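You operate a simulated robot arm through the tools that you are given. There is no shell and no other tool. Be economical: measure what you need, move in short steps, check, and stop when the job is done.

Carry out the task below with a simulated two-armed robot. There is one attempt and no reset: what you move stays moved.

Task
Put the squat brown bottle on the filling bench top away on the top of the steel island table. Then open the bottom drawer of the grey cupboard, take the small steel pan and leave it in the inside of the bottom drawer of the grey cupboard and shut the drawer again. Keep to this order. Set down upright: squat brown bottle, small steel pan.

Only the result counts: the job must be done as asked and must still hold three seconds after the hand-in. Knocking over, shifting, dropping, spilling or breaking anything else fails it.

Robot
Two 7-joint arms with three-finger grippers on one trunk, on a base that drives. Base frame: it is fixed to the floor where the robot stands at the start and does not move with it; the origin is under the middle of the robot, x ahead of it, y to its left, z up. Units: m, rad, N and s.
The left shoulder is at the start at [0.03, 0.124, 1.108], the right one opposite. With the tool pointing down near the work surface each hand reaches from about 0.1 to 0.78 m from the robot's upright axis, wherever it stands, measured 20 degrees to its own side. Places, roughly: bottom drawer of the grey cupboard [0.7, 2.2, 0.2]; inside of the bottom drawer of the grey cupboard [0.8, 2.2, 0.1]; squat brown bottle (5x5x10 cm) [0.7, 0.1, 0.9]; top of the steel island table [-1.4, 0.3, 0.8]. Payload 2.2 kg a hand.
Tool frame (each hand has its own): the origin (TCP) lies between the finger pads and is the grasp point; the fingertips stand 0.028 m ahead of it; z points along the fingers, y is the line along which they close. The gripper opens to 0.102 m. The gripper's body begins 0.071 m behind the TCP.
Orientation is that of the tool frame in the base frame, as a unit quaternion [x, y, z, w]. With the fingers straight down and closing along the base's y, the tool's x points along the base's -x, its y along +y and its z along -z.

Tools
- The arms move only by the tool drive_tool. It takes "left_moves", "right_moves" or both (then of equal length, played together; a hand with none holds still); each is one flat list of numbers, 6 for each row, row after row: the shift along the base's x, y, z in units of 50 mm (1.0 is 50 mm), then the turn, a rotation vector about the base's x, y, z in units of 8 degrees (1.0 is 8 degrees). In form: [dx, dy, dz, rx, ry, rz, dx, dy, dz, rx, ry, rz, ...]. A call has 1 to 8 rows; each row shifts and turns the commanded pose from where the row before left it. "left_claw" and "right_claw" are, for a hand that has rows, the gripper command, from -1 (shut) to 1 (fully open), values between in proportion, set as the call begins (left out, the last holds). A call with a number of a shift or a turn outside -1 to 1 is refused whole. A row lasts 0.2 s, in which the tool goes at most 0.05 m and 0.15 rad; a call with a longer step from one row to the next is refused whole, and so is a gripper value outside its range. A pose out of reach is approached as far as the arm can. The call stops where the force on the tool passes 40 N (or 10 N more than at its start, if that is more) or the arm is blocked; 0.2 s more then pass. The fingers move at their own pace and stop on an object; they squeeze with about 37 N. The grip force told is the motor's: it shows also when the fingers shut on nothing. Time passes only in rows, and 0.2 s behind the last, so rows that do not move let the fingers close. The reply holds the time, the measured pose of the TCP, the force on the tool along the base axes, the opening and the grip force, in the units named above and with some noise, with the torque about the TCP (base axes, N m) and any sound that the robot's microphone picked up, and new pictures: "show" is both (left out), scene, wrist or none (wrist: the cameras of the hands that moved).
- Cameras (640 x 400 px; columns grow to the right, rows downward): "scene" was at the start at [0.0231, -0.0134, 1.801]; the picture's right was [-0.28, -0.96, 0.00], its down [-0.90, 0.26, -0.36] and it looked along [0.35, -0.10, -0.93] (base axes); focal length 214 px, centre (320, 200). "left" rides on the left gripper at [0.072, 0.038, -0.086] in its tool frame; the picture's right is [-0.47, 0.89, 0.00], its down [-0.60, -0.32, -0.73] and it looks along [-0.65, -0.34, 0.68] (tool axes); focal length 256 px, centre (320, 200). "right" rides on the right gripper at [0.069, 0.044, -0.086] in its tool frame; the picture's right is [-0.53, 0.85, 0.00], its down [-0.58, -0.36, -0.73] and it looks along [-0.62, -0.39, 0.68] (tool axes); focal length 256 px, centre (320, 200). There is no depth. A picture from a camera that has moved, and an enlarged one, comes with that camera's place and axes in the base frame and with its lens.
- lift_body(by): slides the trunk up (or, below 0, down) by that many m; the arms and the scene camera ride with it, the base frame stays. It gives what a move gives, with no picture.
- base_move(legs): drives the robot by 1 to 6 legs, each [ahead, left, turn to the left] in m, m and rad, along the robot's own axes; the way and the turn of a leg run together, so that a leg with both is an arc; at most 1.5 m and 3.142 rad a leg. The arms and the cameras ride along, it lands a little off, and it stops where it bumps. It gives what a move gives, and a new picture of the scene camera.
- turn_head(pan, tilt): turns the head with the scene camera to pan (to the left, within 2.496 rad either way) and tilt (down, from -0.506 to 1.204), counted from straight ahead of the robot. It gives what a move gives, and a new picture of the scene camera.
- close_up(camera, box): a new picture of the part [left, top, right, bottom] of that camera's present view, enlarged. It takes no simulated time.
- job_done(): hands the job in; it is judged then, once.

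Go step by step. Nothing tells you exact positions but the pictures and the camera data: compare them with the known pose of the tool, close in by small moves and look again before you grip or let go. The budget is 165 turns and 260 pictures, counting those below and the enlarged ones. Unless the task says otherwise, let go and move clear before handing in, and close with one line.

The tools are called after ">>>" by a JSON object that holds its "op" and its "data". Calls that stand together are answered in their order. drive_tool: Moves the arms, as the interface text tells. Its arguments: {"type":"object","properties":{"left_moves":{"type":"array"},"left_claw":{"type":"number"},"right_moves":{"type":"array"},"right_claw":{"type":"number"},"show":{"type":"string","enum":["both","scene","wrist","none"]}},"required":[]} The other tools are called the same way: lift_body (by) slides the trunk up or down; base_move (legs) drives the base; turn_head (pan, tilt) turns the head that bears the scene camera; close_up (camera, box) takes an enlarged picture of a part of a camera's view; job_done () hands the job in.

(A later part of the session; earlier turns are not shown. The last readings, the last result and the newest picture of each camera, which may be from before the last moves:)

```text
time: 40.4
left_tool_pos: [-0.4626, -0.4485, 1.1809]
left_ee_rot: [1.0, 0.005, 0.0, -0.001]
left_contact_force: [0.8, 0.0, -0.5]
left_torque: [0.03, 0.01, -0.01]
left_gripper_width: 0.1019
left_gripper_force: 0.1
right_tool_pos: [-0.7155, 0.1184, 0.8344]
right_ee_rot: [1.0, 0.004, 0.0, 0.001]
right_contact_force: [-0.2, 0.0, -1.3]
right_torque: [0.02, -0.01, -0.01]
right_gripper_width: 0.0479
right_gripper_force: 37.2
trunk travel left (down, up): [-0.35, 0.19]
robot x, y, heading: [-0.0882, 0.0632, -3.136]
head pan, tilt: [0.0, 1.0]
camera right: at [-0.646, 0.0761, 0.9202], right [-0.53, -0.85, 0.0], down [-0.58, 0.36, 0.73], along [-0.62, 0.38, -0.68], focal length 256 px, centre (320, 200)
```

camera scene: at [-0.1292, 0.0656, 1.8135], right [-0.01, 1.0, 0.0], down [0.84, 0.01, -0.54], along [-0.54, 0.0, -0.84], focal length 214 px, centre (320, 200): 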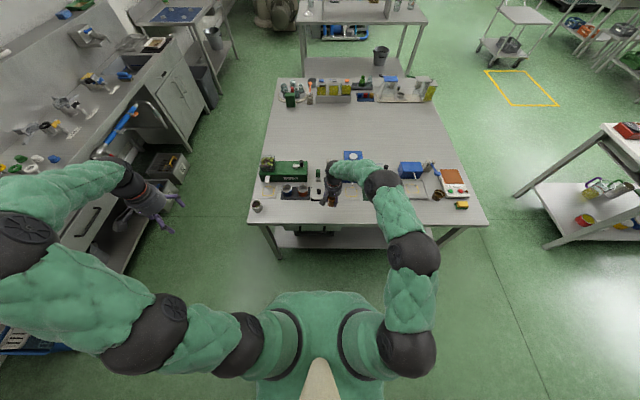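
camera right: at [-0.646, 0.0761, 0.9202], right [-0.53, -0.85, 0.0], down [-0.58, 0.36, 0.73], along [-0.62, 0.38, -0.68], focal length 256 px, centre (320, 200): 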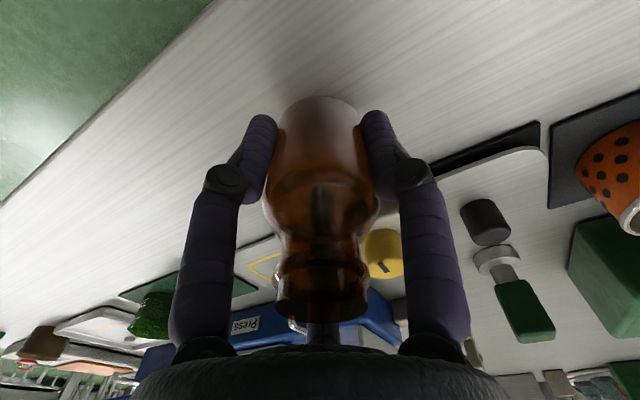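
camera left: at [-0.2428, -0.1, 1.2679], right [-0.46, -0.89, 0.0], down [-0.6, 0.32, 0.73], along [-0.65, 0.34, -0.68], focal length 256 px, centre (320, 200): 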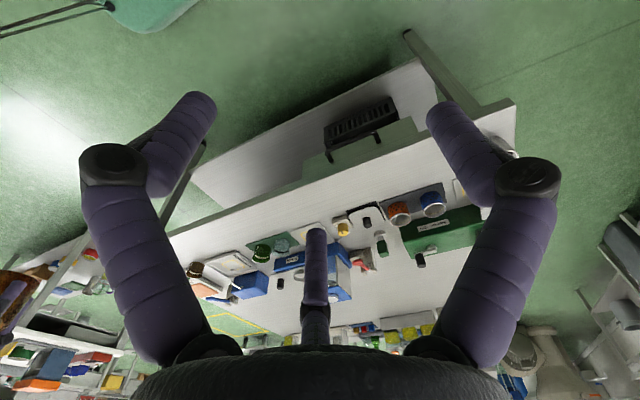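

Still no contact (shadow is closing in); I'll continue in small steps.

>>> {"op": "drive_tool", "data": {"right_moves": [0, 0, -0.1, 0, 0, 0], "show": "none"}}

>>> {"op": "drive_tool", "data": {"right_moves": [0, 0, -0.1, 0, 0, 0], "show": "none"}}

>>> {"op": "drive_tool", "data": {"right_moves": [0, 0, -0.06, 0, 0, 0], "show": "wrist"}}

```text
time: 40.8
left_tool_pos: [-0.462, -0.448, 1.1804]
left_ee_rot: [1.0, 0.005, 0.0, 0.0]
left_contact_force: [-0.4, -0.2, -0.9]
left_torque: [0.0, -0.02, 0.0]
left_gripper_width: 0.1018
left_gripper_force: 0.1
right_tool_pos: [-0.7157, 0.1189, 0.8284]
right_ee_rot: [1.0, 0.004, 0.001, 0.001]
right_contact_force: [-0.1, -0.3, -1.1]
right_torque: [-0.03, 0.0, 0.0]
right_gripper_width: 0.0485
right_gripper_force: 36.8
trunk travel left (down, up): [-0.35, 0.19]
robot x, y, heading: [-0.0867, 0.0622, -3.134]
head pan, tilt: [0.0, 1.0]
```

```text
time: 41.2
left_tool_pos: [-0.4633, -0.4483, 1.1811]
left_ee_rot: [1.0, 0.004, -0.001, 0.0]
left_contact_force: [-0.5, -0.7, -0.1]
left_torque: [0.01, 0.0, -0.01]
left_gripper_width: 0.1019
left_gripper_force: 0.1
right_tool_pos: [-0.7156, 0.1189, 0.8235]
right_ee_rot: [1.0, 0.004, 0.0, 0.001]
right_contact_force: [-0.1, -0.5, -1.5]
right_torque: [-0.01, -0.03, 0.01]
right_gripper_width: 0.0481
right_gripper_force: 37.0
trunk travel left (down, up): [-0.35, 0.19]
robot x, y, heading: [-0.0879, 0.0607, -3.13]
head pan, tilt: [0.0, 1.0]
```

```text
time: 41.6
left_tool_pos: [-0.4631, -0.4473, 1.1815]
left_ee_rot: [1.0, 0.005, 0.0, 0.0]
left_contact_force: [-0.2, -0.3, 0.4]
left_torque: [-0.01, 0.01, 0.0]
left_gripper_width: 0.1017
left_gripper_force: 0.0
right_tool_pos: [-0.716, 0.1178, 0.8213]
right_ee_rot: [1.0, 0.004, 0.0, 0.001]
right_contact_force: [0.3, 0.3, -1.0]
right_torque: [0.0, 0.0, -0.02]
right_gripper_width: 0.048
right_gripper_force: 37.0
trunk travel left (down, up): [-0.35, 0.19]
robot x, y, heading: [-0.0875, 0.0624, -3.131]
head pan, tilt: [0.0, 1.0]
camera right: at [-0.6458, 0.0756, 0.907], right [-0.53, -0.85, 0.0], down [-0.58, 0.36, 0.73], along [-0.62, 0.38, -0.68], focal length 256 px, centre (320, 200)
```

right: 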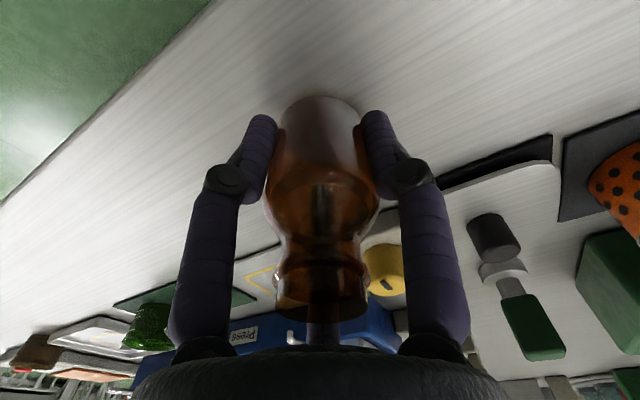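

>>> {"op": "drive_tool", "data": {"right_moves": [0, 0, -0.08, 0, 0, 0], "show": "none"}}

>>> {"op": "drive_tool", "data": {"right_moves": [0, 0, -0.06, 0, 0, 0], "show": "none"}}

>>> {"op": "drive_tool", "data": {"right_moves": [0, 0, -0.06, 0, 0, 0], "show": "wrist"}}

```text
time: 42.0
left_tool_pos: [-0.461, -0.4469, 1.1823]
left_ee_rot: [1.0, 0.004, -0.001, 0.0]
left_contact_force: [-0.1, 0.4, -1.1]
left_torque: [0.0, 0.02, 0.04]
left_gripper_width: 0.1021
left_gripper_force: 0.0
right_tool_pos: [-0.7159, 0.1178, 0.8195]
right_ee_rot: [1.0, 0.005, -0.002, 0.001]
right_contact_force: [3.0, -0.6, 13.3]
right_torque: [-0.08, -0.33, 0.05]
right_gripper_width: 0.0479
right_gripper_force: 37.2
trunk travel left (down, up): [-0.35, 0.19]
robot x, y, heading: [-0.0877, 0.0689, -3.13]
head pan, tilt: [0.0, 1.0]
```

```text
time: 42.4
left_tool_pos: [-0.4602, -0.4484, 1.1824]
left_ee_rot: [1.0, 0.004, -0.001, -0.001]
left_contact_force: [0.3, 0.2, 0.1]
left_torque: [-0.05, 0.02, 0.0]
left_gripper_width: 0.1019
left_gripper_force: 0.0
right_tool_pos: [-0.7149, 0.1183, 0.8174]
right_ee_rot: [1.0, 0.004, -0.003, 0.001]
right_contact_force: [4.5, -1.1, 23.9]
right_torque: [-0.06, -0.09, 0.15]
right_gripper_width: 0.0483
right_gripper_force: 36.8
trunk travel left (down, up): [-0.35, 0.19]
robot x, y, heading: [-0.0853, 0.0631, -3.132]
head pan, tilt: [0.0, 1.0]
```

```text
time: 42.8
left_tool_pos: [-0.4612, -0.4474, 1.1816]
left_ee_rot: [1.0, 0.005, 0.0, 0.0]
left_contact_force: [0.0, 0.5, -1.5]
left_torque: [0.02, -0.01, -0.03]
left_gripper_width: 0.1021
left_gripper_force: 0.0
right_tool_pos: [-0.7163, 0.1184, 0.8126]
right_ee_rot: [1.0, 0.005, -0.003, 0.002]
right_contact_force: [-0.2, -4.0, 22.3]
right_torque: [-0.06, 0.13, 0.05]
right_gripper_width: 0.0481
right_gripper_force: 37.4
trunk travel left (down, up): [-0.35, 0.19]
robot x, y, heading: [-0.0883, 0.0685, -3.131]
head pan, tilt: [0.0, 1.0]
camera right: at [-0.6462, 0.0758, 0.8987], right [-0.53, -0.85, 0.0], down [-0.58, 0.36, 0.73], along [-0.63, 0.38, -0.68], focal length 256 px, centre (320, 200)
```

right: 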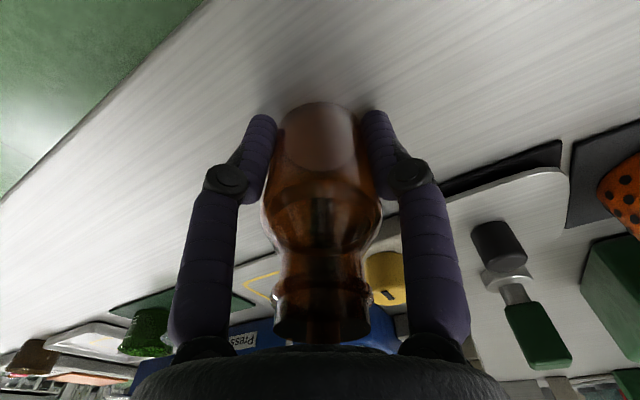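

The bottle stands on the table (22 N upward). I'll release the pressure a little, then open.

>>> {"op": "drive_tool", "data": {"right_moves": [0, 0, 0.04, 0, 0, 0], "show": "none"}}

>>> {"op": "drive_tool", "data": {"right_moves": [0, 0, 0, 0, 0, 0, 0, 0, 0, 0, 0, 0, 0, 0, 0, 0, 0, 0], "right_claw": 1, "show": "wrist"}}

```text
time: 43.2
left_tool_pos: [-0.4609, -0.4485, 1.1816]
left_ee_rot: [1.0, 0.005, -0.001, -0.001]
left_contact_force: [-1.2, 0.4, 0.0]
left_torque: [0.0, 0.02, -0.01]
left_gripper_width: 0.1021
left_gripper_force: 0.1
right_tool_pos: [-0.7147, 0.1193, 0.8125]
right_ee_rot: [1.0, 0.005, -0.001, 0.001]
right_contact_force: [-3.8, -1.4, 13.9]
right_torque: [-0.04, 0.53, 0.03]
right_gripper_width: 0.0482
right_gripper_force: 36.8
trunk travel left (down, up): [-0.35, 0.19]
robot x, y, heading: [-0.0884, 0.066, -3.133]
head pan, tilt: [0.0, 1.0]
```

```text
time: 44.0
left_tool_pos: [-0.4634, -0.448, 1.1823]
left_ee_rot: [1.0, 0.004, 0.0, -0.001]
left_contact_force: [0.2, -0.8, 0.2]
left_torque: [0.01, 0.01, 0.03]
left_gripper_width: 0.1021
left_gripper_force: 0.1
right_tool_pos: [-0.7162, 0.1188, 0.8128]
right_ee_rot: [1.0, 0.005, 0.001, 0.001]
right_contact_force: [0.5, -0.5, -0.2]
right_torque: [0.01, 0.0, -0.03]
right_gripper_width: 0.1022
right_gripper_force: 0.2
trunk travel left (down, up): [-0.35, 0.19]
robot x, y, heading: [-0.0858, 0.0634, -3.135]
head pan, tilt: [0.0, 1.0]
camera right: at [-0.6458, 0.0762, 0.8987], right [-0.53, -0.85, 0.0], down [-0.58, 0.36, 0.73], along [-0.62, 0.38, -0.68], focal length 256 px, centre (320, 200)
```

right: 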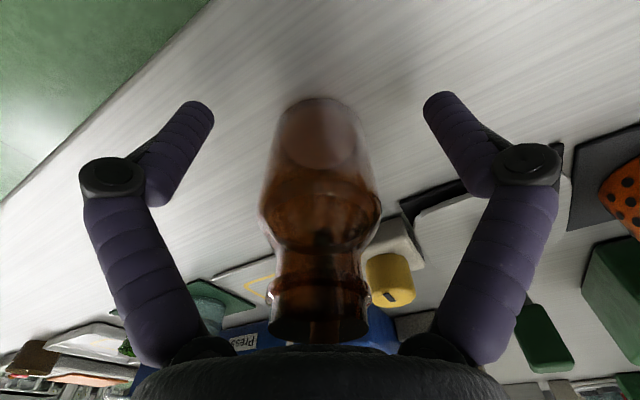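

The bottle stands free and upright. I'll raise the hand straight up and check.

>>> {"op": "drive_tool", "data": {"right_moves": [0, 0, 0.5, 0, 0, 0, 0, 0, 0.8, 0, 0, 0, 0, 0, 1, 0, 0, 0, 0, 0, 1, 0, 0, 0, 0, 0, 1, 0, 0, 0, 0, 0, 1, 0, 0, 0, 0, 0, 1, 0, 0, 0], "show": "wrist"}}

```text
time: 45.6
left_tool_pos: [-0.4607, -0.4476, 1.1812]
left_ee_rot: [1.0, 0.004, -0.001, 0.0]
left_contact_force: [0.2, -0.2, -0.6]
left_torque: [0.03, 0.01, 0.0]
left_gripper_width: 0.1019
left_gripper_force: 0.1
right_tool_pos: [-0.7111, 0.1196, 1.1266]
right_ee_rot: [1.0, 0.006, 0.001, -0.001]
right_contact_force: [-0.1, 0.9, -0.1]
right_torque: [0.01, 0.04, 0.03]
right_gripper_width: 0.1019
right_gripper_force: 0.0
trunk travel left (down, up): [-0.35, 0.19]
robot x, y, heading: [-0.0839, 0.0651, -3.135]
head pan, tilt: [0.0, 1.0]
camera right: at [-0.643, 0.0779, 1.2126], right [-0.53, -0.85, 0.0], down [-0.58, 0.36, 0.73], along [-0.62, 0.38, -0.68], focal length 256 px, centre (320, 200)
```

right: 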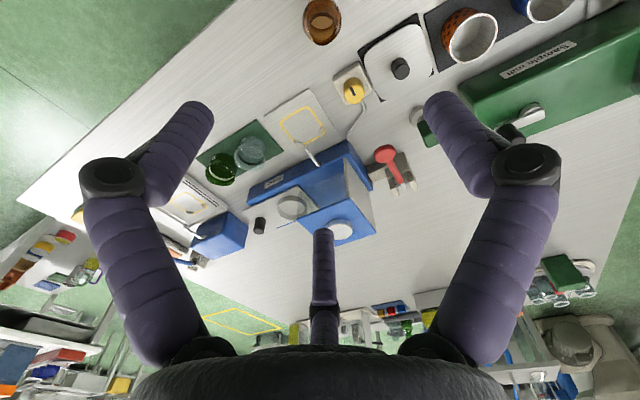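

The bottle stands alone on the island. Now I'll retract the right hand and drive along the aisle to the grey cupboard.

>>> {"op": "drive_tool", "data": {"right_moves": [0.9, 0, 0.2, 0, 0, 0, 0.9, 0, 0.2, 0, 0, 0, 0.9, 0, 0.2, 0, 0, 0, 0.9, 0, 0.2, 0, 0, 0, 0.9, 0, 0.2, 0, 0, 0, 0.6, 0, 0, 0, 0, 0], "show": "none"}}

>>> {"op": "close_up", "data": {"camera": "scene", "box": [240, 120, 440, 245]}}

>>> {"op": "base_move", "data": {"legs": [[0, -1.3, 0]]}}

>>> {"op": "turn_head", "data": {"pan": -2.0, "tilt": 0.6}}

```text
time: 47.0
left_tool_pos: [-0.4613, -0.4473, 1.1816]
left_ee_rot: [1.0, 0.005, -0.001, 0.0]
left_contact_force: [-0.2, 0.0, 0.9]
left_torque: [-0.03, 0.04, -0.02]
left_gripper_width: 0.1017
left_gripper_force: 0.1
right_tool_pos: [-0.4582, 0.1192, 1.1775]
right_ee_rot: [1.0, 0.004, 0.0, 0.001]
right_contact_force: [-0.2, -0.3, 0.0]
right_torque: [-0.01, 0.0, 0.02]
right_gripper_width: 0.1021
right_gripper_force: 0.0
trunk travel left (down, up): [-0.35, 0.19]
robot x, y, heading: [-0.0876, 0.0664, -3.136]
head pan, tilt: [0.0, 1.0]
```

```text
3.20 times, centred on (340, 182) of scene
camera zoom: at [-0.1266, 0.066, 1.8136], right [-0.01, 1.0, 0.0], down [0.84, 0.01, -0.54], along [-0.54, 0.0, -0.84], focal length 686 px, centre (256, 256)
```

zoom: 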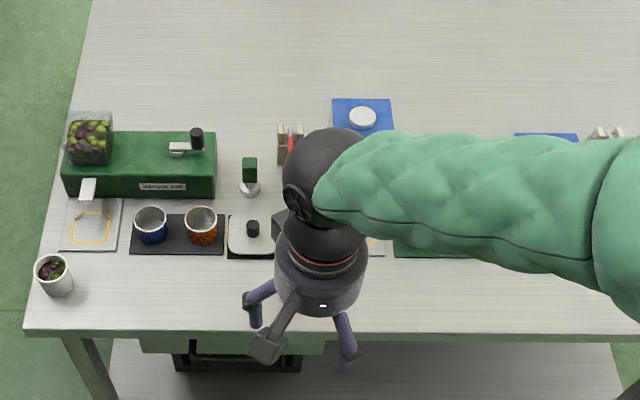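

```text
time: 53.6
left_tool_pos: [-0.4727, 0.8619, 1.1816]
left_ee_rot: [1.0, 0.004, 0.0, 0.0]
left_contact_force: [-0.3, 0.6, -0.2]
left_torque: [0.02, -0.02, -0.01]
left_gripper_width: 0.1019
left_gripper_force: 0.0
right_tool_pos: [-0.4717, 1.4281, 1.1773]
right_ee_rot: [1.0, 0.005, 0.0, 0.001]
right_contact_force: [0.4, 0.2, 0.5]
right_torque: [-0.04, 0.0, 0.02]
right_gripper_width: 0.102
right_gripper_force: 0.0
trunk travel left (down, up): [-0.35, 0.19]
robot x, y, heading: [-0.1005, 1.3748, -3.135]
head pan, tilt: [0.0, 1.0]
camera scene: at [-0.1395, 1.3747, 1.8136], right [-0.01, 1.0, 0.0], down [0.84, 0.01, -0.54], along [-0.54, 0.0, -0.84], focal length 214 px, centre (320, 200)
```

scene: 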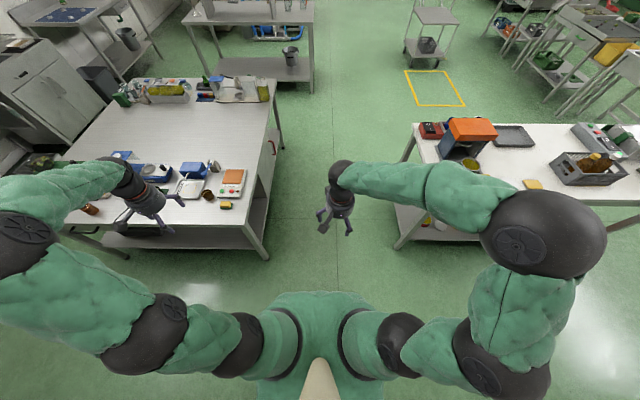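

```text
time: 55.5
left_tool_pos: [-0.4739, 0.8622, 1.1819]
left_ee_rot: [1.0, 0.005, 0.0, 0.0]
left_contact_force: [-0.6, -0.1, -0.1]
left_torque: [0.0, -0.02, 0.02]
left_gripper_width: 0.1021
left_gripper_force: 0.0
right_tool_pos: [-0.4707, 1.4276, 1.1778]
right_ee_rot: [1.0, 0.004, 0.001, 0.001]
right_contact_force: [-0.1, -0.6, -0.4]
right_torque: [0.0, 0.01, 0.02]
right_gripper_width: 0.1019
right_gripper_force: 0.1
trunk travel left (down, up): [-0.35, 0.19]
robot x, y, heading: [-0.0979, 1.3743, -3.134]
head pan, tilt: [-2.0, 0.6]
camera scene: at [-0.0338, 1.4557, 1.8456], right [0.91, -0.41, 0.0], down [-0.23, -0.52, -0.83], along [0.34, 0.75, -0.56], focal length 214 px, centre (320, 200)
```

scene: 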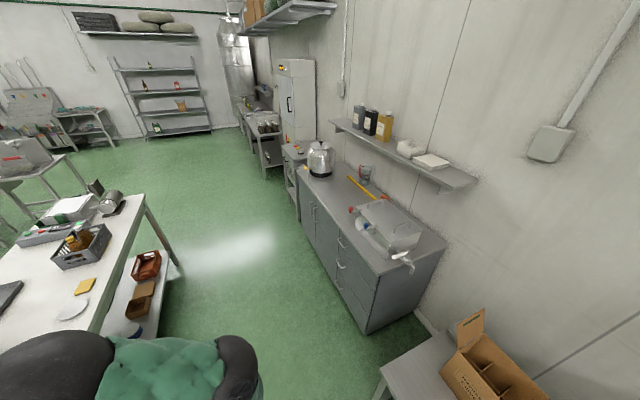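

The grey cupboard's near corner is at about [0.66, 2.05], and its drawers are at the near end. I'll zoom in.

>>> {"op": "close_up", "data": {"camera": "scene", "box": [280, 160, 460, 340]}}

```text
2.22 times, centred on (370, 250) of scene
camera zoom: at [-0.0338, 1.4557, 1.8456], right [0.91, -0.41, 0.0], down [-0.23, -0.52, -0.83], along [0.34, 0.75, -0.56], focal length 477 px, centre (209, 89)
```

zoom: 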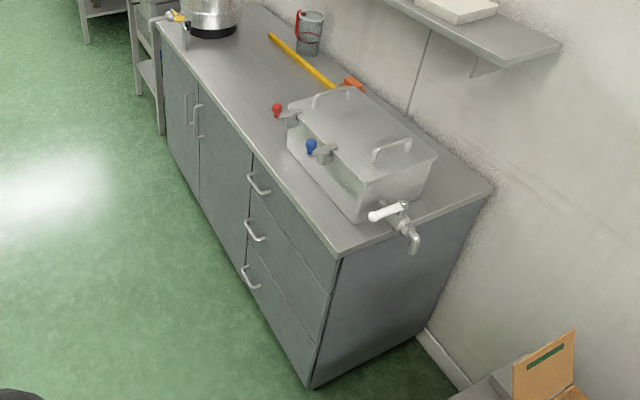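

Three drawers with bar handles, opening toward -x. I'll turn around in the free spot near [-0.15, 1.7] so the robot faces +x.

>>> {"op": "base_move", "data": {"legs": [[0.05, -0.33, 0], [0, 0, 1.57], [0, 0, 1.565]]}}

>>> {"op": "turn_head", "data": {"pan": 0.5, "tilt": 0.7}}

```text
time: 65.3
left_tool_pos: [0.2339, 2.2066, 1.182]
left_ee_rot: [0.006, 1.0, 0.0, -0.001]
left_contact_force: [-0.6, -0.2, -0.4]
left_torque: [-0.01, 0.01, 0.04]
left_gripper_width: 0.1019
left_gripper_force: 0.1
right_tool_pos: [0.2193, 1.6397, 1.1774]
right_ee_rot: [0.006, 1.0, 0.001, 0.0]
right_contact_force: [-0.6, 0.4, -0.1]
right_torque: [-0.03, 0.02, -0.01]
right_gripper_width: 0.102
right_gripper_force: 0.1
trunk travel left (down, up): [-0.35, 0.19]
robot x, y, heading: [-0.1524, 1.701, -0.015]
head pan, tilt: [-2.0, 0.6]
camera scene: at [-0.2198, 1.6254, 1.8456], right [-0.9, 0.43, 0.0], down [0.24, 0.51, -0.83], along [-0.35, -0.75, -0.56], focal length 214 px, centre (320, 200)
```

scene: 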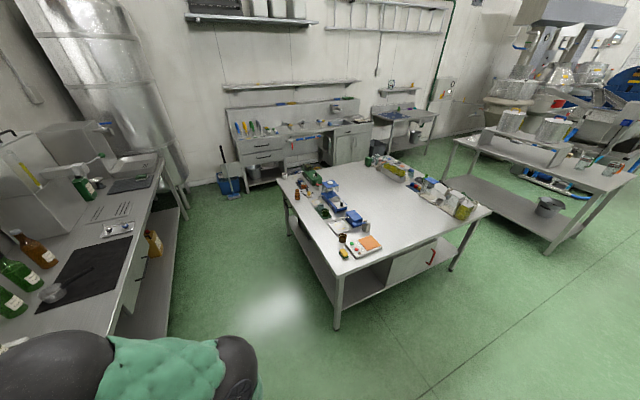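

```text
time: 67.6
left_tool_pos: [0.235, 2.2064, 1.1814]
left_ee_rot: [0.006, 1.0, 0.0, 0.0]
left_contact_force: [0.7, -0.3, 0.4]
left_torque: [0.0, -0.01, -0.03]
left_gripper_width: 0.102
left_gripper_force: 0.1
right_tool_pos: [0.2197, 1.6398, 1.1788]
right_ee_rot: [0.006, 1.0, 0.001, 0.0]
right_contact_force: [0.4, 0.4, -0.6]
right_torque: [0.0, 0.0, 0.0]
right_gripper_width: 0.1018
right_gripper_force: 0.0
trunk travel left (down, up): [-0.35, 0.19]
robot x, y, heading: [-0.1497, 1.7031, -0.013]
head pan, tilt: [0.499, 0.7]
camera scene: at [-0.1068, 1.7448, 1.8369], right [0.47, -0.88, 0.0], down [-0.57, -0.3, -0.76], along [0.68, 0.36, -0.64], focal length 214 px, centre (320, 200)
```

scene: 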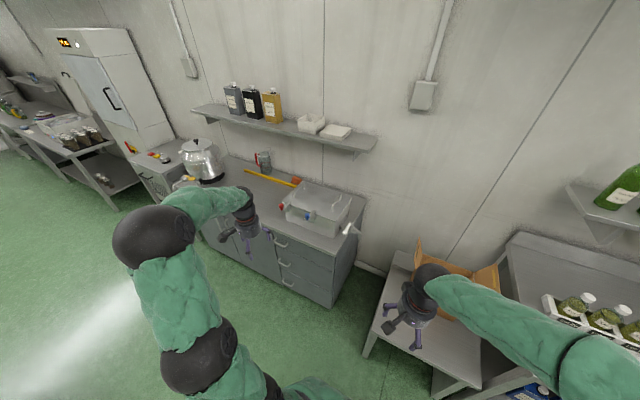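

>>> {"op": "close_up", "data": {"camera": "scene", "box": [200, 170, 380, 320]}}

```text
2.67 times, centred on (290, 245) of scene
camera zoom: at [-0.1068, 1.7448, 1.8369], right [0.47, -0.88, 0.0], down [-0.57, -0.3, -0.76], along [0.68, 0.36, -0.64], focal length 572 px, centre (400, 80)
```

zoom: 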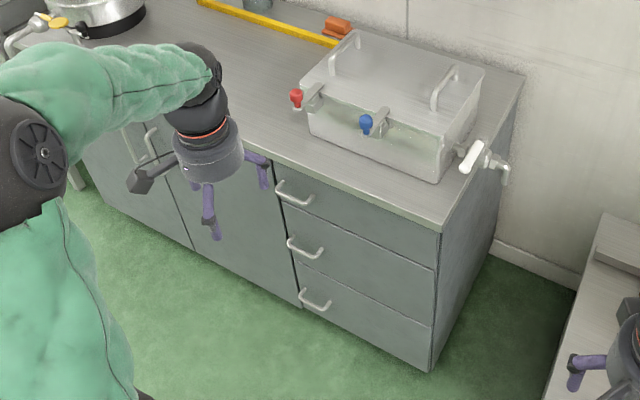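

The bottom handle is near [0.6, 2.41, 0.16]. I'll move alongside to face the drawer, then lower the trunk and look straight at it.

>>> {"op": "base_move", "data": {"legs": [[0, 0.5, 0.014]]}}

>>> {"op": "lift_body", "data": {"by": -0.3}}

>>> {"op": "turn_head", "data": {"pan": 0.0, "tilt": 0.8}}

```text
time: 70.5
left_tool_pos: [0.2291, 2.696, 1.1812]
left_ee_rot: [-0.002, 1.0, 0.0, -0.001]
left_contact_force: [0.2, 1.3, -0.4]
left_torque: [-0.02, -0.03, 0.03]
left_gripper_width: 0.1022
left_gripper_force: 0.0
right_tool_pos: [0.2226, 2.1282, 1.177]
right_ee_rot: [-0.002, 1.0, -0.001, 0.0]
right_contact_force: [0.2, 0.1, -0.5]
right_torque: [-0.02, 0.0, 0.01]
right_gripper_width: 0.102
right_gripper_force: 0.0
trunk travel left (down, up): [-0.35, 0.19]
robot x, y, heading: [-0.15, 2.1847, 0.006]
head pan, tilt: [0.499, 0.7]
camera scene: at [-0.105, 2.229, 1.8369], right [0.48, -0.88, 0.0], down [-0.56, -0.31, -0.76], along [0.67, 0.37, -0.64], focal length 214 px, centre (320, 200)
```

scene: 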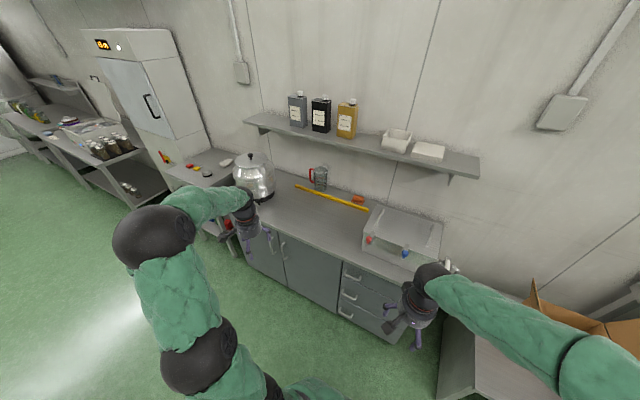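

```text
time: 73.5
left_tool_pos: [0.2294, 2.6962, 0.8825]
left_ee_rot: [-0.002, 1.0, -0.001, 0.0]
left_contact_force: [-0.1, 1.2, 0.0]
left_torque: [-0.02, 0.03, 0.01]
left_gripper_width: 0.1018
left_gripper_force: 0.0
right_tool_pos: [0.2231, 2.1288, 0.8788]
right_ee_rot: [-0.002, 1.0, 0.001, 0.0]
right_contact_force: [0.3, 0.0, 0.2]
right_torque: [0.01, -0.01, 0.01]
right_gripper_width: 0.1022
right_gripper_force: 0.1
trunk travel left (down, up): [-0.05, 0.49]
robot x, y, heading: [-0.1521, 2.186, 0.005]
head pan, tilt: [0.499, 0.7]
```

```text
time: 74.4
left_tool_pos: [0.23, 2.6959, 0.881]
left_ee_rot: [-0.002, 1.0, 0.0, 0.0]
left_contact_force: [-0.4, -0.2, -1.0]
left_torque: [0.01, 0.02, 0.0]
left_gripper_width: 0.102
left_gripper_force: 0.0
right_tool_pos: [0.2226, 2.1285, 0.8773]
right_ee_rot: [-0.002, 1.0, 0.0, 0.0]
right_contact_force: [0.7, -0.1, -0.4]
right_torque: [-0.02, 0.03, 0.0]
right_gripper_width: 0.1022
right_gripper_force: 0.0
trunk travel left (down, up): [-0.05, 0.49]
robot x, y, heading: [-0.1458, 2.1865, 0.004]
head pan, tilt: [0.0, 0.799]
camera scene: at [-0.0988, 2.1876, 1.5287], right [0.0, -1.0, 0.0], down [-0.72, 0.0, -0.7], along [0.7, 0.0, -0.72], focal length 214 px, centre (320, 200)
```

scene: 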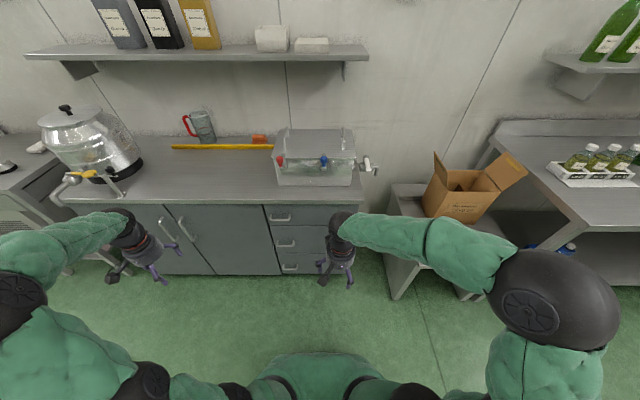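

>>> {"op": "close_up", "data": {"camera": "scene", "box": [240, 195, 400, 295]}}

```text
4.00 times, centred on (320, 245) of scene
camera zoom: at [-0.0988, 2.1876, 1.5287], right [0.0, -1.0, 0.0], down [-0.72, 0.0, -0.7], along [0.7, 0.0, -0.72], focal length 858 px, centre (320, 20)
```

zoom: 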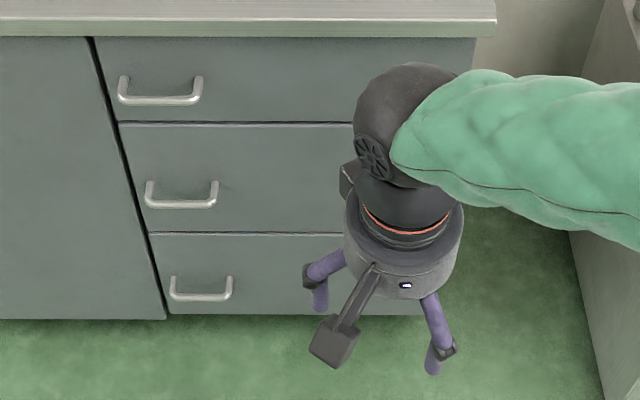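

The bottom handle bar is about [0.55, 2.38, 0.21], standing off roughly 4 cm. I'll bring the left hand in turned sideways so the fingers close across the bar, and move the right hand out of the way.

>>> {"op": "drive_tool", "data": {"left_moves": [0, -0.6, -0.75, 0, 0, 1, 0, -0.6, -0.75, 0, 0, 1, 0, -0.6, -0.75, 0, 0, 1, 0, -0.6, -0.75, 0, 0, 1, 0, -0.6, -0.75, 0, 0, 1, 0, -0.6, -0.75, 0, 0, 1, 0, -0.6, -0.75, 0, 0, 1, 0, -0.6, -0.75, 0, 0, 1], "right_moves": [0, -0.4, 0, 0, 0, 0, 0, -0.4, 0, 0, 0, 0, 0, -0.4, 0, 0, 0, 0, 0, -0.4, 0, 0, 0, 0, 0, -0.4, 0, 0, 0, 0, 0, -0.4, 0, 0, 0, 0, 0, -0.4, 0, 0, 0, 0, 0, -0.4, 0, 0, 0, 0], "show": "scene"}}

```text
time: 76.2
left_tool_pos: [0.2289, 2.4555, 0.584]
left_ee_rot: [-0.532, 0.847, 0.0, 0.001]
left_contact_force: [0.4, -0.3, -0.2]
left_torque: [0.02, 0.0, 0.03]
left_gripper_width: 0.1018
left_gripper_force: 0.0
right_tool_pos: [0.2228, 1.9673, 0.8768]
right_ee_rot: [-0.001, 1.0, 0.0, -0.001]
right_contact_force: [0.7, 0.3, -0.5]
right_torque: [0.02, -0.01, -0.04]
right_gripper_width: 0.1022
right_gripper_force: 0.1
trunk travel left (down, up): [-0.05, 0.49]
robot x, y, heading: [-0.1471, 2.1839, 0.001]
head pan, tilt: [0.0, 0.799]
camera scene: at [-0.0987, 2.1872, 1.5287], right [0.0, -1.0, 0.0], down [-0.72, 0.0, -0.7], along [0.7, 0.0, -0.72], focal length 214 px, centre (320, 200)
```

scene: 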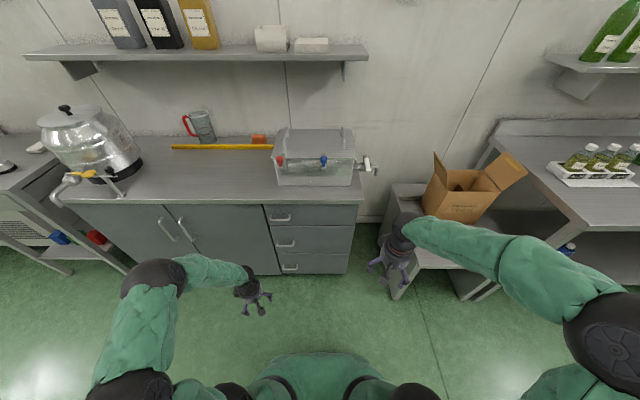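

>>> {"op": "drive_tool", "data": {"left_moves": [0, -0.5, -0.7, 0, 0, 1, 0, -0.5, -0.7, 0, 0, 1, 0, -0.5, -0.7, 0, 0, 1, 0, 0, -0.5, 0, -1, 0.25, 0, 0, -0.7, 0, -1, 0, 0, 0, -0.7, 0, -1, 0, 0, 0, -0.7, 0, -1, 0, 0, 0, -0.6, 0, -1, 0]}}

```text
time: 78.0
left_tool_pos: [0.3554, 2.4094, 0.3666]
left_ee_rot: [-0.683, 0.696, -0.176, 0.136]
left_contact_force: [0.3, -0.7, -0.5]
left_torque: [0.01, -0.04, 0.03]
left_gripper_width: 0.1021
left_gripper_force: 0.1
left hand out of reach, approached as far as the arm can: row 5, 6, 7, 8
right_tool_pos: [0.2222, 1.9669, 0.877]
right_ee_rot: [-0.002, 1.0, 0.001, -0.001]
right_contact_force: [-0.1, -0.1, 0.2]
right_torque: [-0.02, 0.0, 0.0]
right_gripper_width: 0.102
right_gripper_force: 0.1
trunk travel left (down, up): [-0.05, 0.49]
robot x, y, heading: [-0.1484, 2.1833, 0.004]
head pan, tilt: [0.0, 0.799]
camera scene: at [-0.0984, 2.1874, 1.5287], right [0.0, -1.0, 0.0], down [-0.72, 0.0, -0.7], along [0.7, 0.0, -0.72], focal length 214 px, centre (320, 200)
camera left: at [0.2832, 2.3411, 0.4318], right [-0.78, 0.47, -0.41], down [-0.01, 0.64, 0.76], along [0.62, 0.6, -0.5], focal length 256 px, centre (320, 200)
```

scene: 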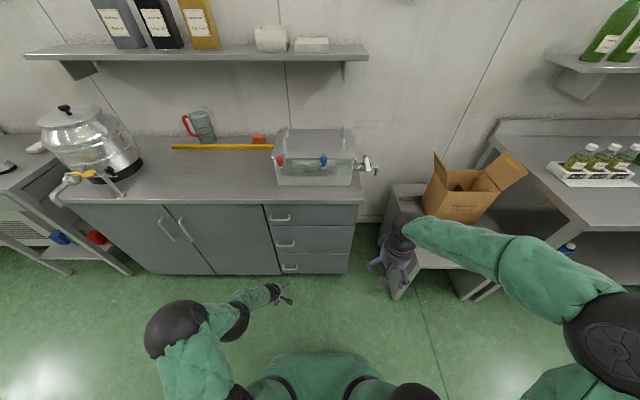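
left: 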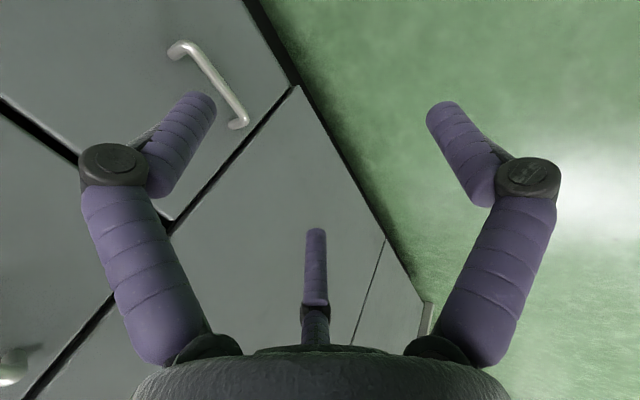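

The handle is in view: bar near [0.53, 2.37, 0.25]. The tilted pose is hard to reach close to the body, so I'll push forward where the arm can achieve it.

>>> {"op": "drive_tool", "data": {"left_moves": [0.7, -0.2, 0, 0, 0, 0, 0.7, -0.2, 0, 0, 0, 0], "left_claw": 1, "show": "wrist"}}

```text
time: 78.6
left_tool_pos: [0.4238, 2.3899, 0.3293]
left_ee_rot: [-0.679, 0.692, -0.191, 0.156]
left_contact_force: [-1.7, -1.7, -1.9]
left_torque: [0.05, -0.11, 0.05]
left_gripper_width: 0.1017
left_gripper_force: 0.1
left hand out of reach, approached as far as the arm can: row 1, 2
right_tool_pos: [0.2233, 1.9683, 0.8775]
right_ee_rot: [-0.002, 1.0, 0.001, 0.0]
right_contact_force: [-1.7, -0.4, 0.0]
right_torque: [0.0, -0.01, 0.0]
right_gripper_width: 0.1016
right_gripper_force: 0.0
trunk travel left (down, up): [-0.05, 0.49]
robot x, y, heading: [-0.1472, 2.1852, -0.0]
head pan, tilt: [0.0, 0.799]
camera left: at [0.3492, 2.3216, 0.3909], right [-0.77, 0.47, -0.44], down [-0.05, 0.64, 0.77], along [0.64, 0.61, -0.47], focal length 256 px, centre (320, 200)
```

left: 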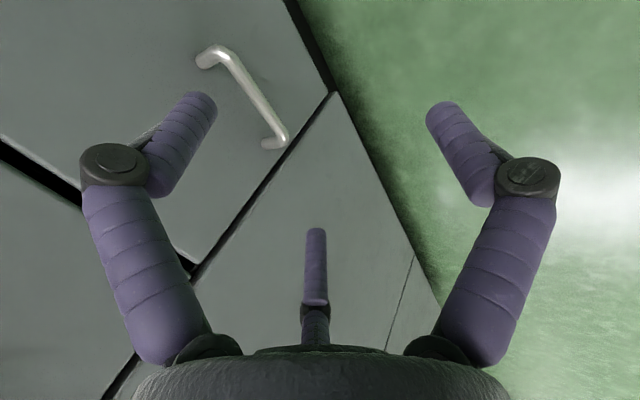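

>>> {"op": "drive_tool", "data": {"left_moves": [0.6, -0.25, -0.05, 0, -0.6, 0, 0.6, -0.25, -0.05, 0, -0.6, 0], "left_claw": -0.05}}

```text
time: 79.2
left_tool_pos: [0.4756, 2.3549, 0.3241]
left_ee_rot: [-0.66, 0.688, -0.253, 0.168]
left_contact_force: [0.0, 0.4, 1.7]
left_torque: [0.0, 0.08, -0.04]
left_gripper_width: 0.0484
left_gripper_force: 0.1
left hand out of reach, approached as far as the arm can: row 1, 2
right_tool_pos: [0.2215, 1.9685, 0.8774]
right_ee_rot: [-0.002, 1.0, 0.001, 0.0]
right_contact_force: [-0.3, 0.8, 0.7]
right_torque: [-0.01, 0.0, 0.03]
right_gripper_width: 0.102
right_gripper_force: 0.0
trunk travel left (down, up): [-0.05, 0.49]
robot x, y, heading: [-0.1473, 2.186, 0.001]
head pan, tilt: [0.0, 0.799]
camera scene: at [-0.0992, 2.1874, 1.5287], right [0.0, -1.0, 0.0], down [-0.72, 0.0, -0.7], along [0.7, 0.0, -0.72], focal length 214 px, centre (320, 200)
camera left: at [0.3918, 2.2937, 0.3801], right [-0.69, 0.46, -0.55], down [-0.11, 0.69, 0.72], along [0.71, 0.55, -0.43], focal length 256 px, centre (320, 200)
```

scene: 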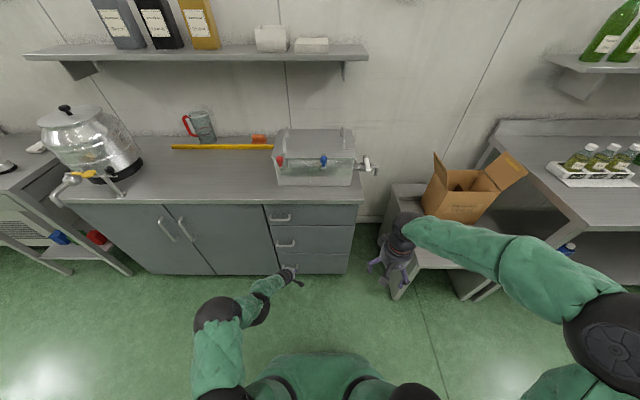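
left: 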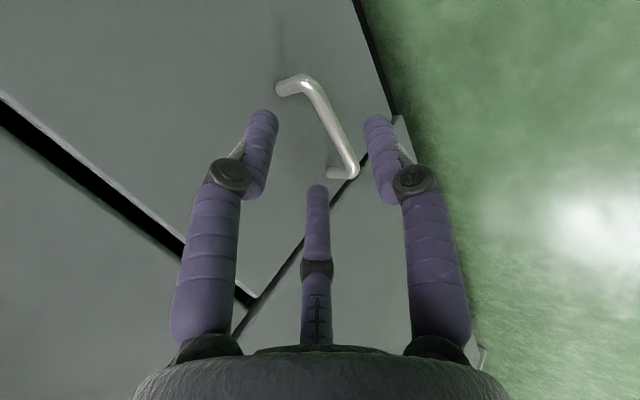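

The fingers are lined up with the bar at about 35° pitch, and the bar is roughly 10 cm ahead along the tool. I'll advance half way and look.

>>> {"op": "drive_tool", "data": {"left_moves": [0.35, 0.2, -0.4, 0, 0, 0, 0.35, 0.2, -0.4, 0, 0, 0], "show": "wrist"}}

```text
time: 79.8
left_tool_pos: [0.5058, 2.3679, 0.2968]
left_ee_rot: [-0.654, 0.672, -0.275, 0.213]
left_contact_force: [0.6, 0.6, 0.4]
left_torque: [-0.02, 0.06, -0.02]
left_gripper_width: 0.0481
left_gripper_force: 0.0
left hand out of reach, approached as far as the arm can: row 1
right_tool_pos: [0.2237, 1.9675, 0.8769]
right_ee_rot: [-0.001, 1.0, 0.001, 0.001]
right_contact_force: [0.1, 0.7, -0.4]
right_torque: [-0.01, -0.01, -0.01]
right_gripper_width: 0.1021
right_gripper_force: 0.0
trunk travel left (down, up): [-0.05, 0.49]
robot x, y, heading: [-0.1438, 2.1836, 0.003]
head pan, tilt: [0.0, 0.799]
camera left: at [0.4186, 2.3022, 0.3424], right [-0.65, 0.46, -0.61], down [-0.2, 0.67, 0.72], along [0.73, 0.59, -0.34], focal length 256 px, centre (320, 200)
```

left: 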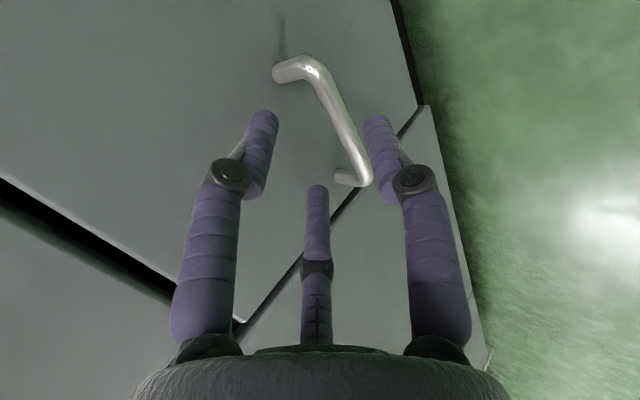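

The bar is at about [0.548, 2.379, 0.237], 7 cm ahead along the tool. I'll advance so it sits between the finger pads.

>>> {"op": "drive_tool", "data": {"left_moves": [0.3, 0.07, -0.48, 0, 0, 0, 0.3, 0.07, -0.45, 0, 0, 0], "show": "wrist"}}

```text
time: 80.4
left_tool_pos: [0.524, 2.3711, 0.2736]
left_ee_rot: [-0.653, 0.672, -0.276, 0.216]
left_contact_force: [-1.2, -0.8, -1.0]
left_torque: [0.04, -0.13, 0.07]
left_gripper_width: 0.0509
left_gripper_force: 0.5
left hand out of reach, approached as far as the arm can: row 2
right_tool_pos: [0.2233, 1.968, 0.8788]
right_ee_rot: [-0.002, 1.0, 0.001, 0.0]
right_contact_force: [0.4, -0.2, 0.1]
right_torque: [-0.01, -0.02, -0.01]
right_gripper_width: 0.1018
right_gripper_force: 0.2
trunk travel left (down, up): [-0.05, 0.49]
robot x, y, heading: [-0.1491, 2.1852, 0.008]
head pan, tilt: [0.0, 0.799]
camera left: at [0.4357, 2.3065, 0.3194], right [-0.65, 0.46, -0.61], down [-0.2, 0.67, 0.72], along [0.74, 0.59, -0.34], focal length 256 px, centre (320, 200)
```

left: 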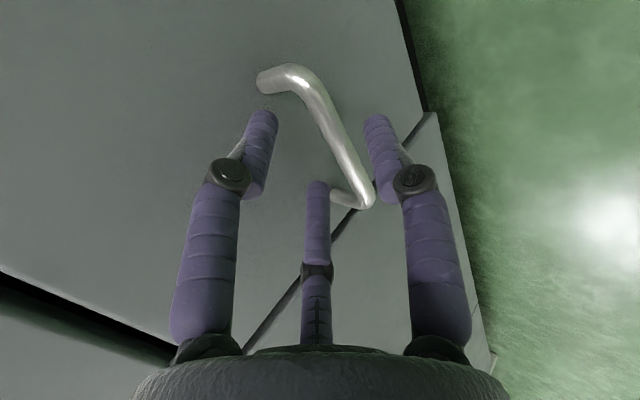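

The arm hits its limit just short. I'll back the hand off, bring the base 6 cm nearer and the trunk down 4 cm, then retry.

>>> {"op": "drive_tool", "data": {"left_moves": [-0.7, 0, 0.45, 0, 0, 0, -0.7, 0, 0.45, 0, 0, 0], "show": "none"}}

>>> {"op": "base_move", "data": {"legs": [[0.06, 0, 0]]}}

>>> {"op": "lift_body", "data": {"by": -0.04}}

>>> {"op": "drive_tool", "data": {"left_moves": [0, 0, 0, 0, 0, 0], "show": "wrist"}}

```text
time: 81.0
left_tool_pos: [0.4516, 2.3717, 0.318]
left_ee_rot: [-0.654, 0.672, -0.274, 0.213]
left_contact_force: [1.9, -0.4, 0.3]
left_torque: [0.0, 0.05, -0.03]
left_gripper_width: 0.0486
left_gripper_force: 0.1
right_tool_pos: [0.2234, 1.9667, 0.8782]
right_ee_rot: [-0.002, 1.0, 0.001, 0.0]
right_contact_force: [0.7, 0.0, -0.6]
right_torque: [-0.01, 0.02, 0.03]
right_gripper_width: 0.1019
right_gripper_force: 0.0
trunk travel left (down, up): [-0.05, 0.49]
robot x, y, heading: [-0.1513, 2.1854, 0.005]
head pan, tilt: [0.0, 0.799]
```

```text
time: 82.0
left_tool_pos: [0.5122, 2.3712, 0.3175]
left_ee_rot: [-0.654, 0.672, -0.273, 0.213]
left_contact_force: [0.0, -0.5, -0.7]
left_torque: [0.0, -0.05, -0.01]
left_gripper_width: 0.0485
left_gripper_force: 0.1
right_tool_pos: [0.2838, 1.9675, 0.878]
right_ee_rot: [-0.002, 1.0, 0.0, -0.001]
right_contact_force: [0.0, 0.0, -0.6]
right_torque: [-0.01, -0.01, -0.02]
right_gripper_width: 0.1017
right_gripper_force: 0.0
trunk travel left (down, up): [-0.05, 0.49]
robot x, y, heading: [-0.088, 2.1818, -0.0]
head pan, tilt: [0.0, 0.799]
camera scene: at [-0.0374, 2.1876, 1.5286], right [0.0, -1.0, 0.0], down [-0.72, 0.0, -0.7], along [0.7, 0.0, -0.72], focal length 214 px, centre (320, 200)
```

scene: 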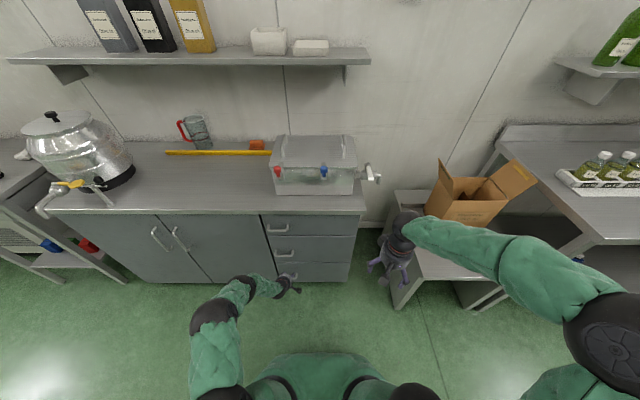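

```text
time: 82.8
left_tool_pos: [0.5126, 2.3712, 0.2783]
left_ee_rot: [-0.654, 0.672, -0.274, 0.214]
left_contact_force: [-1.0, -0.1, -1.1]
left_torque: [0.05, 0.01, 0.02]
left_gripper_width: 0.0483
left_gripper_force: 0.1
right_tool_pos: [0.2845, 1.9683, 0.8389]
right_ee_rot: [-0.002, 1.0, 0.001, 0.0]
right_contact_force: [0.8, -0.3, -0.3]
right_torque: [-0.01, -0.02, 0.01]
right_gripper_width: 0.1024
right_gripper_force: 0.1
trunk travel left (down, up): [-0.01, 0.53]
robot x, y, heading: [-0.0879, 2.1846, 0.002]
head pan, tilt: [0.0, 0.799]
```

```text
time: 83.2
left_tool_pos: [0.5124, 2.3705, 0.277]
left_ee_rot: [-0.653, 0.672, -0.275, 0.214]
left_contact_force: [-0.3, -0.1, -0.2]
left_torque: [0.0, 0.03, 0.0]
left_gripper_width: 0.0482
left_gripper_force: 0.1
right_tool_pos: [0.2835, 1.9672, 0.8383]
right_ee_rot: [-0.002, 1.0, 0.001, 0.0]
right_contact_force: [-0.7, 0.4, -0.3]
right_torque: [-0.01, -0.03, -0.02]
right_gripper_width: 0.1018
right_gripper_force: 0.0
trunk travel left (down, up): [-0.01, 0.53]
robot x, y, heading: [-0.0856, 2.1849, 0.006]
head pan, tilt: [0.0, 0.799]
camera left: at [0.4253, 2.3052, 0.324], right [-0.65, 0.46, -0.61], down [-0.2, 0.67, 0.72], along [0.73, 0.59, -0.34], focal length 256 px, centre (320, 200)
```

left: 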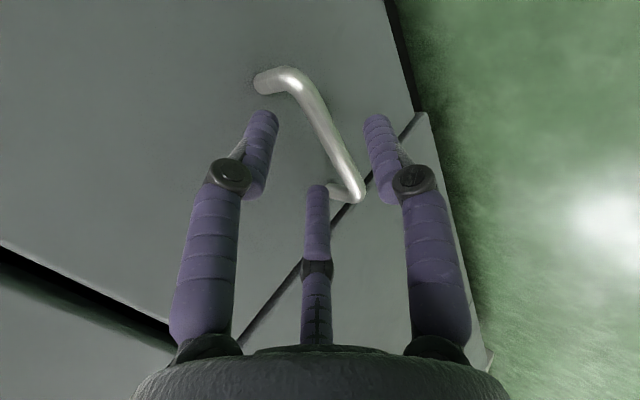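

The bar is at [0.546, 2.381, 0.240], well centred between the fingers. I'll go 3.7 cm along the tool axis.

>>> {"op": "drive_tool", "data": {"left_moves": [0.24, 0.09, -0.28, 0, 0, 0, 0.24, 0.09, -0.28, 0, 0, 0], "show": "wrist"}}

```text
time: 83.8
left_tool_pos: [0.5362, 2.3772, 0.2489]
left_ee_rot: [-0.655, 0.671, -0.274, 0.212]
left_contact_force: [-10.0, 3.2, 2.8]
left_torque: [0.14, 0.07, 0.3]
left_gripper_width: 0.0503
left_gripper_force: 0.6
right_tool_pos: [0.2821, 1.9684, 0.8371]
right_ee_rot: [-0.002, 1.0, 0.0, 0.0]
right_contact_force: [-0.3, 0.6, -0.5]
right_torque: [0.01, 0.03, -0.01]
right_gripper_width: 0.1018
right_gripper_force: 0.1
trunk travel left (down, up): [-0.01, 0.53]
robot x, y, heading: [-0.0925, 2.1862, 0.002]
head pan, tilt: [0.0, 0.799]
camera left: at [0.4487, 2.313, 0.2955], right [-0.65, 0.46, -0.61], down [-0.2, 0.67, 0.72], along [0.73, 0.59, -0.35], focal length 256 px, centre (320, 200)
```

left: 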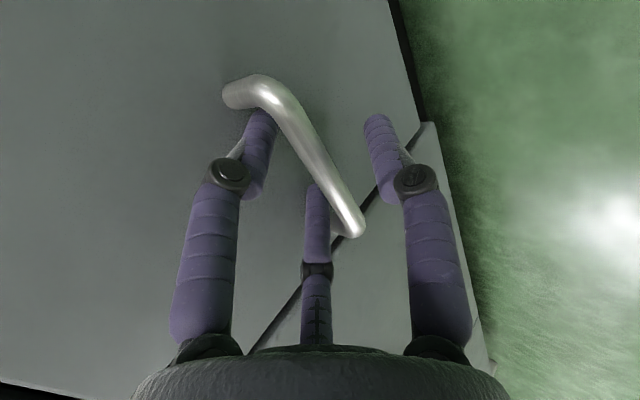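

The back finger is behind the bar, so I'll close on it.

>>> {"op": "drive_tool", "data": {"left_moves": [0, 0, 0, 0, 0, 0, 0, 0, 0, 0, 0, 0, 0, 0, 0, 0, 0, 0], "left_claw": -1, "show": "wrist"}}

```text
time: 84.6
left_tool_pos: [0.5362, 2.3793, 0.2488]
left_ee_rot: [-0.654, 0.672, -0.274, 0.214]
left_contact_force: [0.9, 5.8, -2.9]
left_torque: [0.03, -0.02, -0.9]
left_gripper_width: 0.0206
left_gripper_force: 45.0
right_tool_pos: [0.2842, 1.9685, 0.838]
right_ee_rot: [-0.001, 1.0, 0.001, -0.001]
right_contact_force: [0.0, 0.8, -0.7]
right_torque: [0.0, 0.0, -0.04]
right_gripper_width: 0.102
right_gripper_force: 0.1
trunk travel left (down, up): [-0.01, 0.53]
robot x, y, heading: [-0.0904, 2.1831, 0.003]
head pan, tilt: [0.0, 0.799]
camera left: at [0.4503, 2.3134, 0.2959], right [-0.65, 0.46, -0.61], down [-0.2, 0.67, 0.72], along [0.73, 0.59, -0.34], focal length 256 px, centre (320, 200)
```

left: 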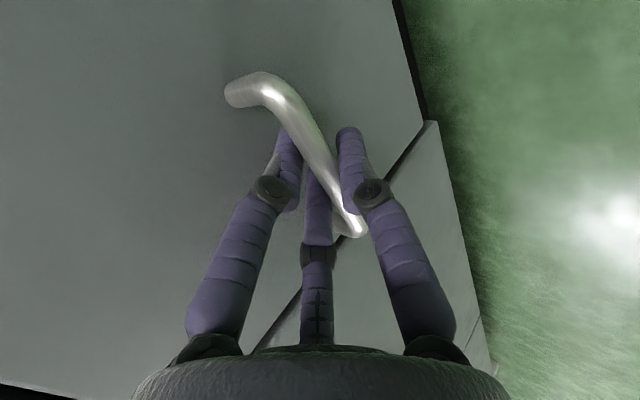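

The handle is gripped. I'll pull the drawer open by driving the base straight back, beginning with 10 cm.

>>> {"op": "base_move", "data": {"legs": [[-0.1, 0, 0]]}}

```text
time: 85.8
left_tool_pos: [0.436, 2.3792, 0.2493]
left_ee_rot: [-0.654, 0.672, -0.274, 0.214]
left_contact_force: [-0.7, 10.5, -2.0]
left_torque: [0.14, -0.04, -0.92]
left_gripper_width: 0.0202
left_gripper_force: 44.5
right_tool_pos: [0.184, 1.9683, 0.8373]
right_ee_rot: [-0.001, 1.0, 0.001, 0.0]
right_contact_force: [-0.8, 0.9, 0.0]
right_torque: [-0.02, -0.01, 0.02]
right_gripper_width: 0.1021
right_gripper_force: 0.0
trunk travel left (down, up): [-0.01, 0.53]
robot x, y, heading: [-0.189, 2.1854, 0.004]
head pan, tilt: [0.0, 0.799]
camera scene: at [-0.1393, 2.1877, 1.4887], right [0.0, -1.0, 0.0], down [-0.72, 0.0, -0.7], along [0.7, 0.0, -0.72], focal length 214 px, centre (320, 200)
```

scene: 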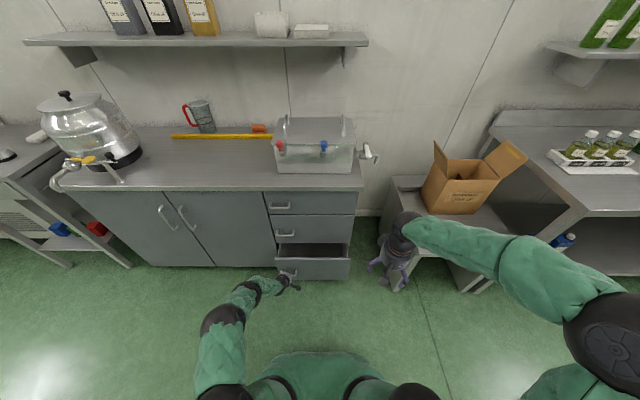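

The drawer follows. I'll pull another 18 cm.

>>> {"op": "base_move", "data": {"legs": [[-0.18, 0, 0]]}}

>>> {"op": "close_up", "data": {"camera": "scene", "box": [220, 190, 400, 310]}}

```text
time: 87.3
left_tool_pos: [0.2575, 2.3788, 0.2491]
left_ee_rot: [-0.654, 0.671, -0.274, 0.215]
left_contact_force: [-0.9, 28.1, -10.1]
left_torque: [0.07, -0.03, -0.99]
left_gripper_width: 0.0207
left_gripper_force: 44.1
right_tool_pos: [0.0016, 1.9676, 0.8376]
right_ee_rot: [0.0, 1.0, 0.0, 0.0]
right_contact_force: [0.6, -0.2, 0.2]
right_torque: [0.0, 0.0, -0.02]
right_gripper_width: 0.102
right_gripper_force: 0.1
trunk travel left (down, up): [-0.01, 0.53]
robot x, y, heading: [-0.372, 2.1862, 0.001]
head pan, tilt: [0.0, 0.799]
camera scene: at [-0.3191, 2.1882, 1.4886], right [0.0, -1.0, 0.0], down [-0.72, 0.0, -0.7], along [0.7, 0.0, -0.72], focal length 214 px, centre (320, 200)
```

scene: 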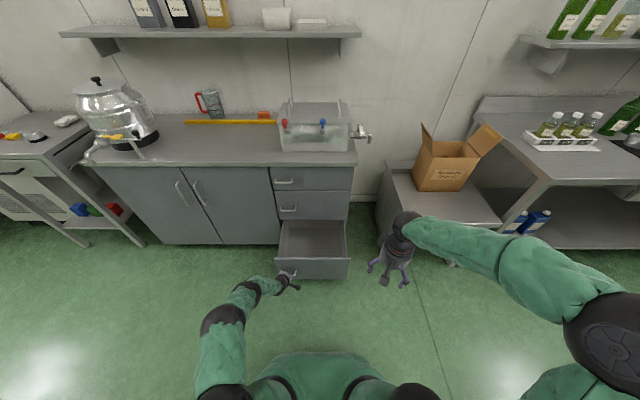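

```text
3.33 times, centred on (310, 250) of scene
camera zoom: at [-0.3191, 2.1882, 1.4886], right [0.0, -1.0, 0.0], down [-0.72, 0.0, -0.7], along [0.7, 0.0, -0.72], focal length 715 px, centre (353, 33)
```

zoom: 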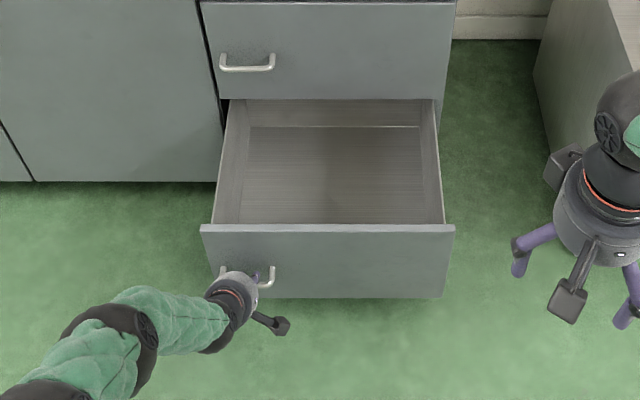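

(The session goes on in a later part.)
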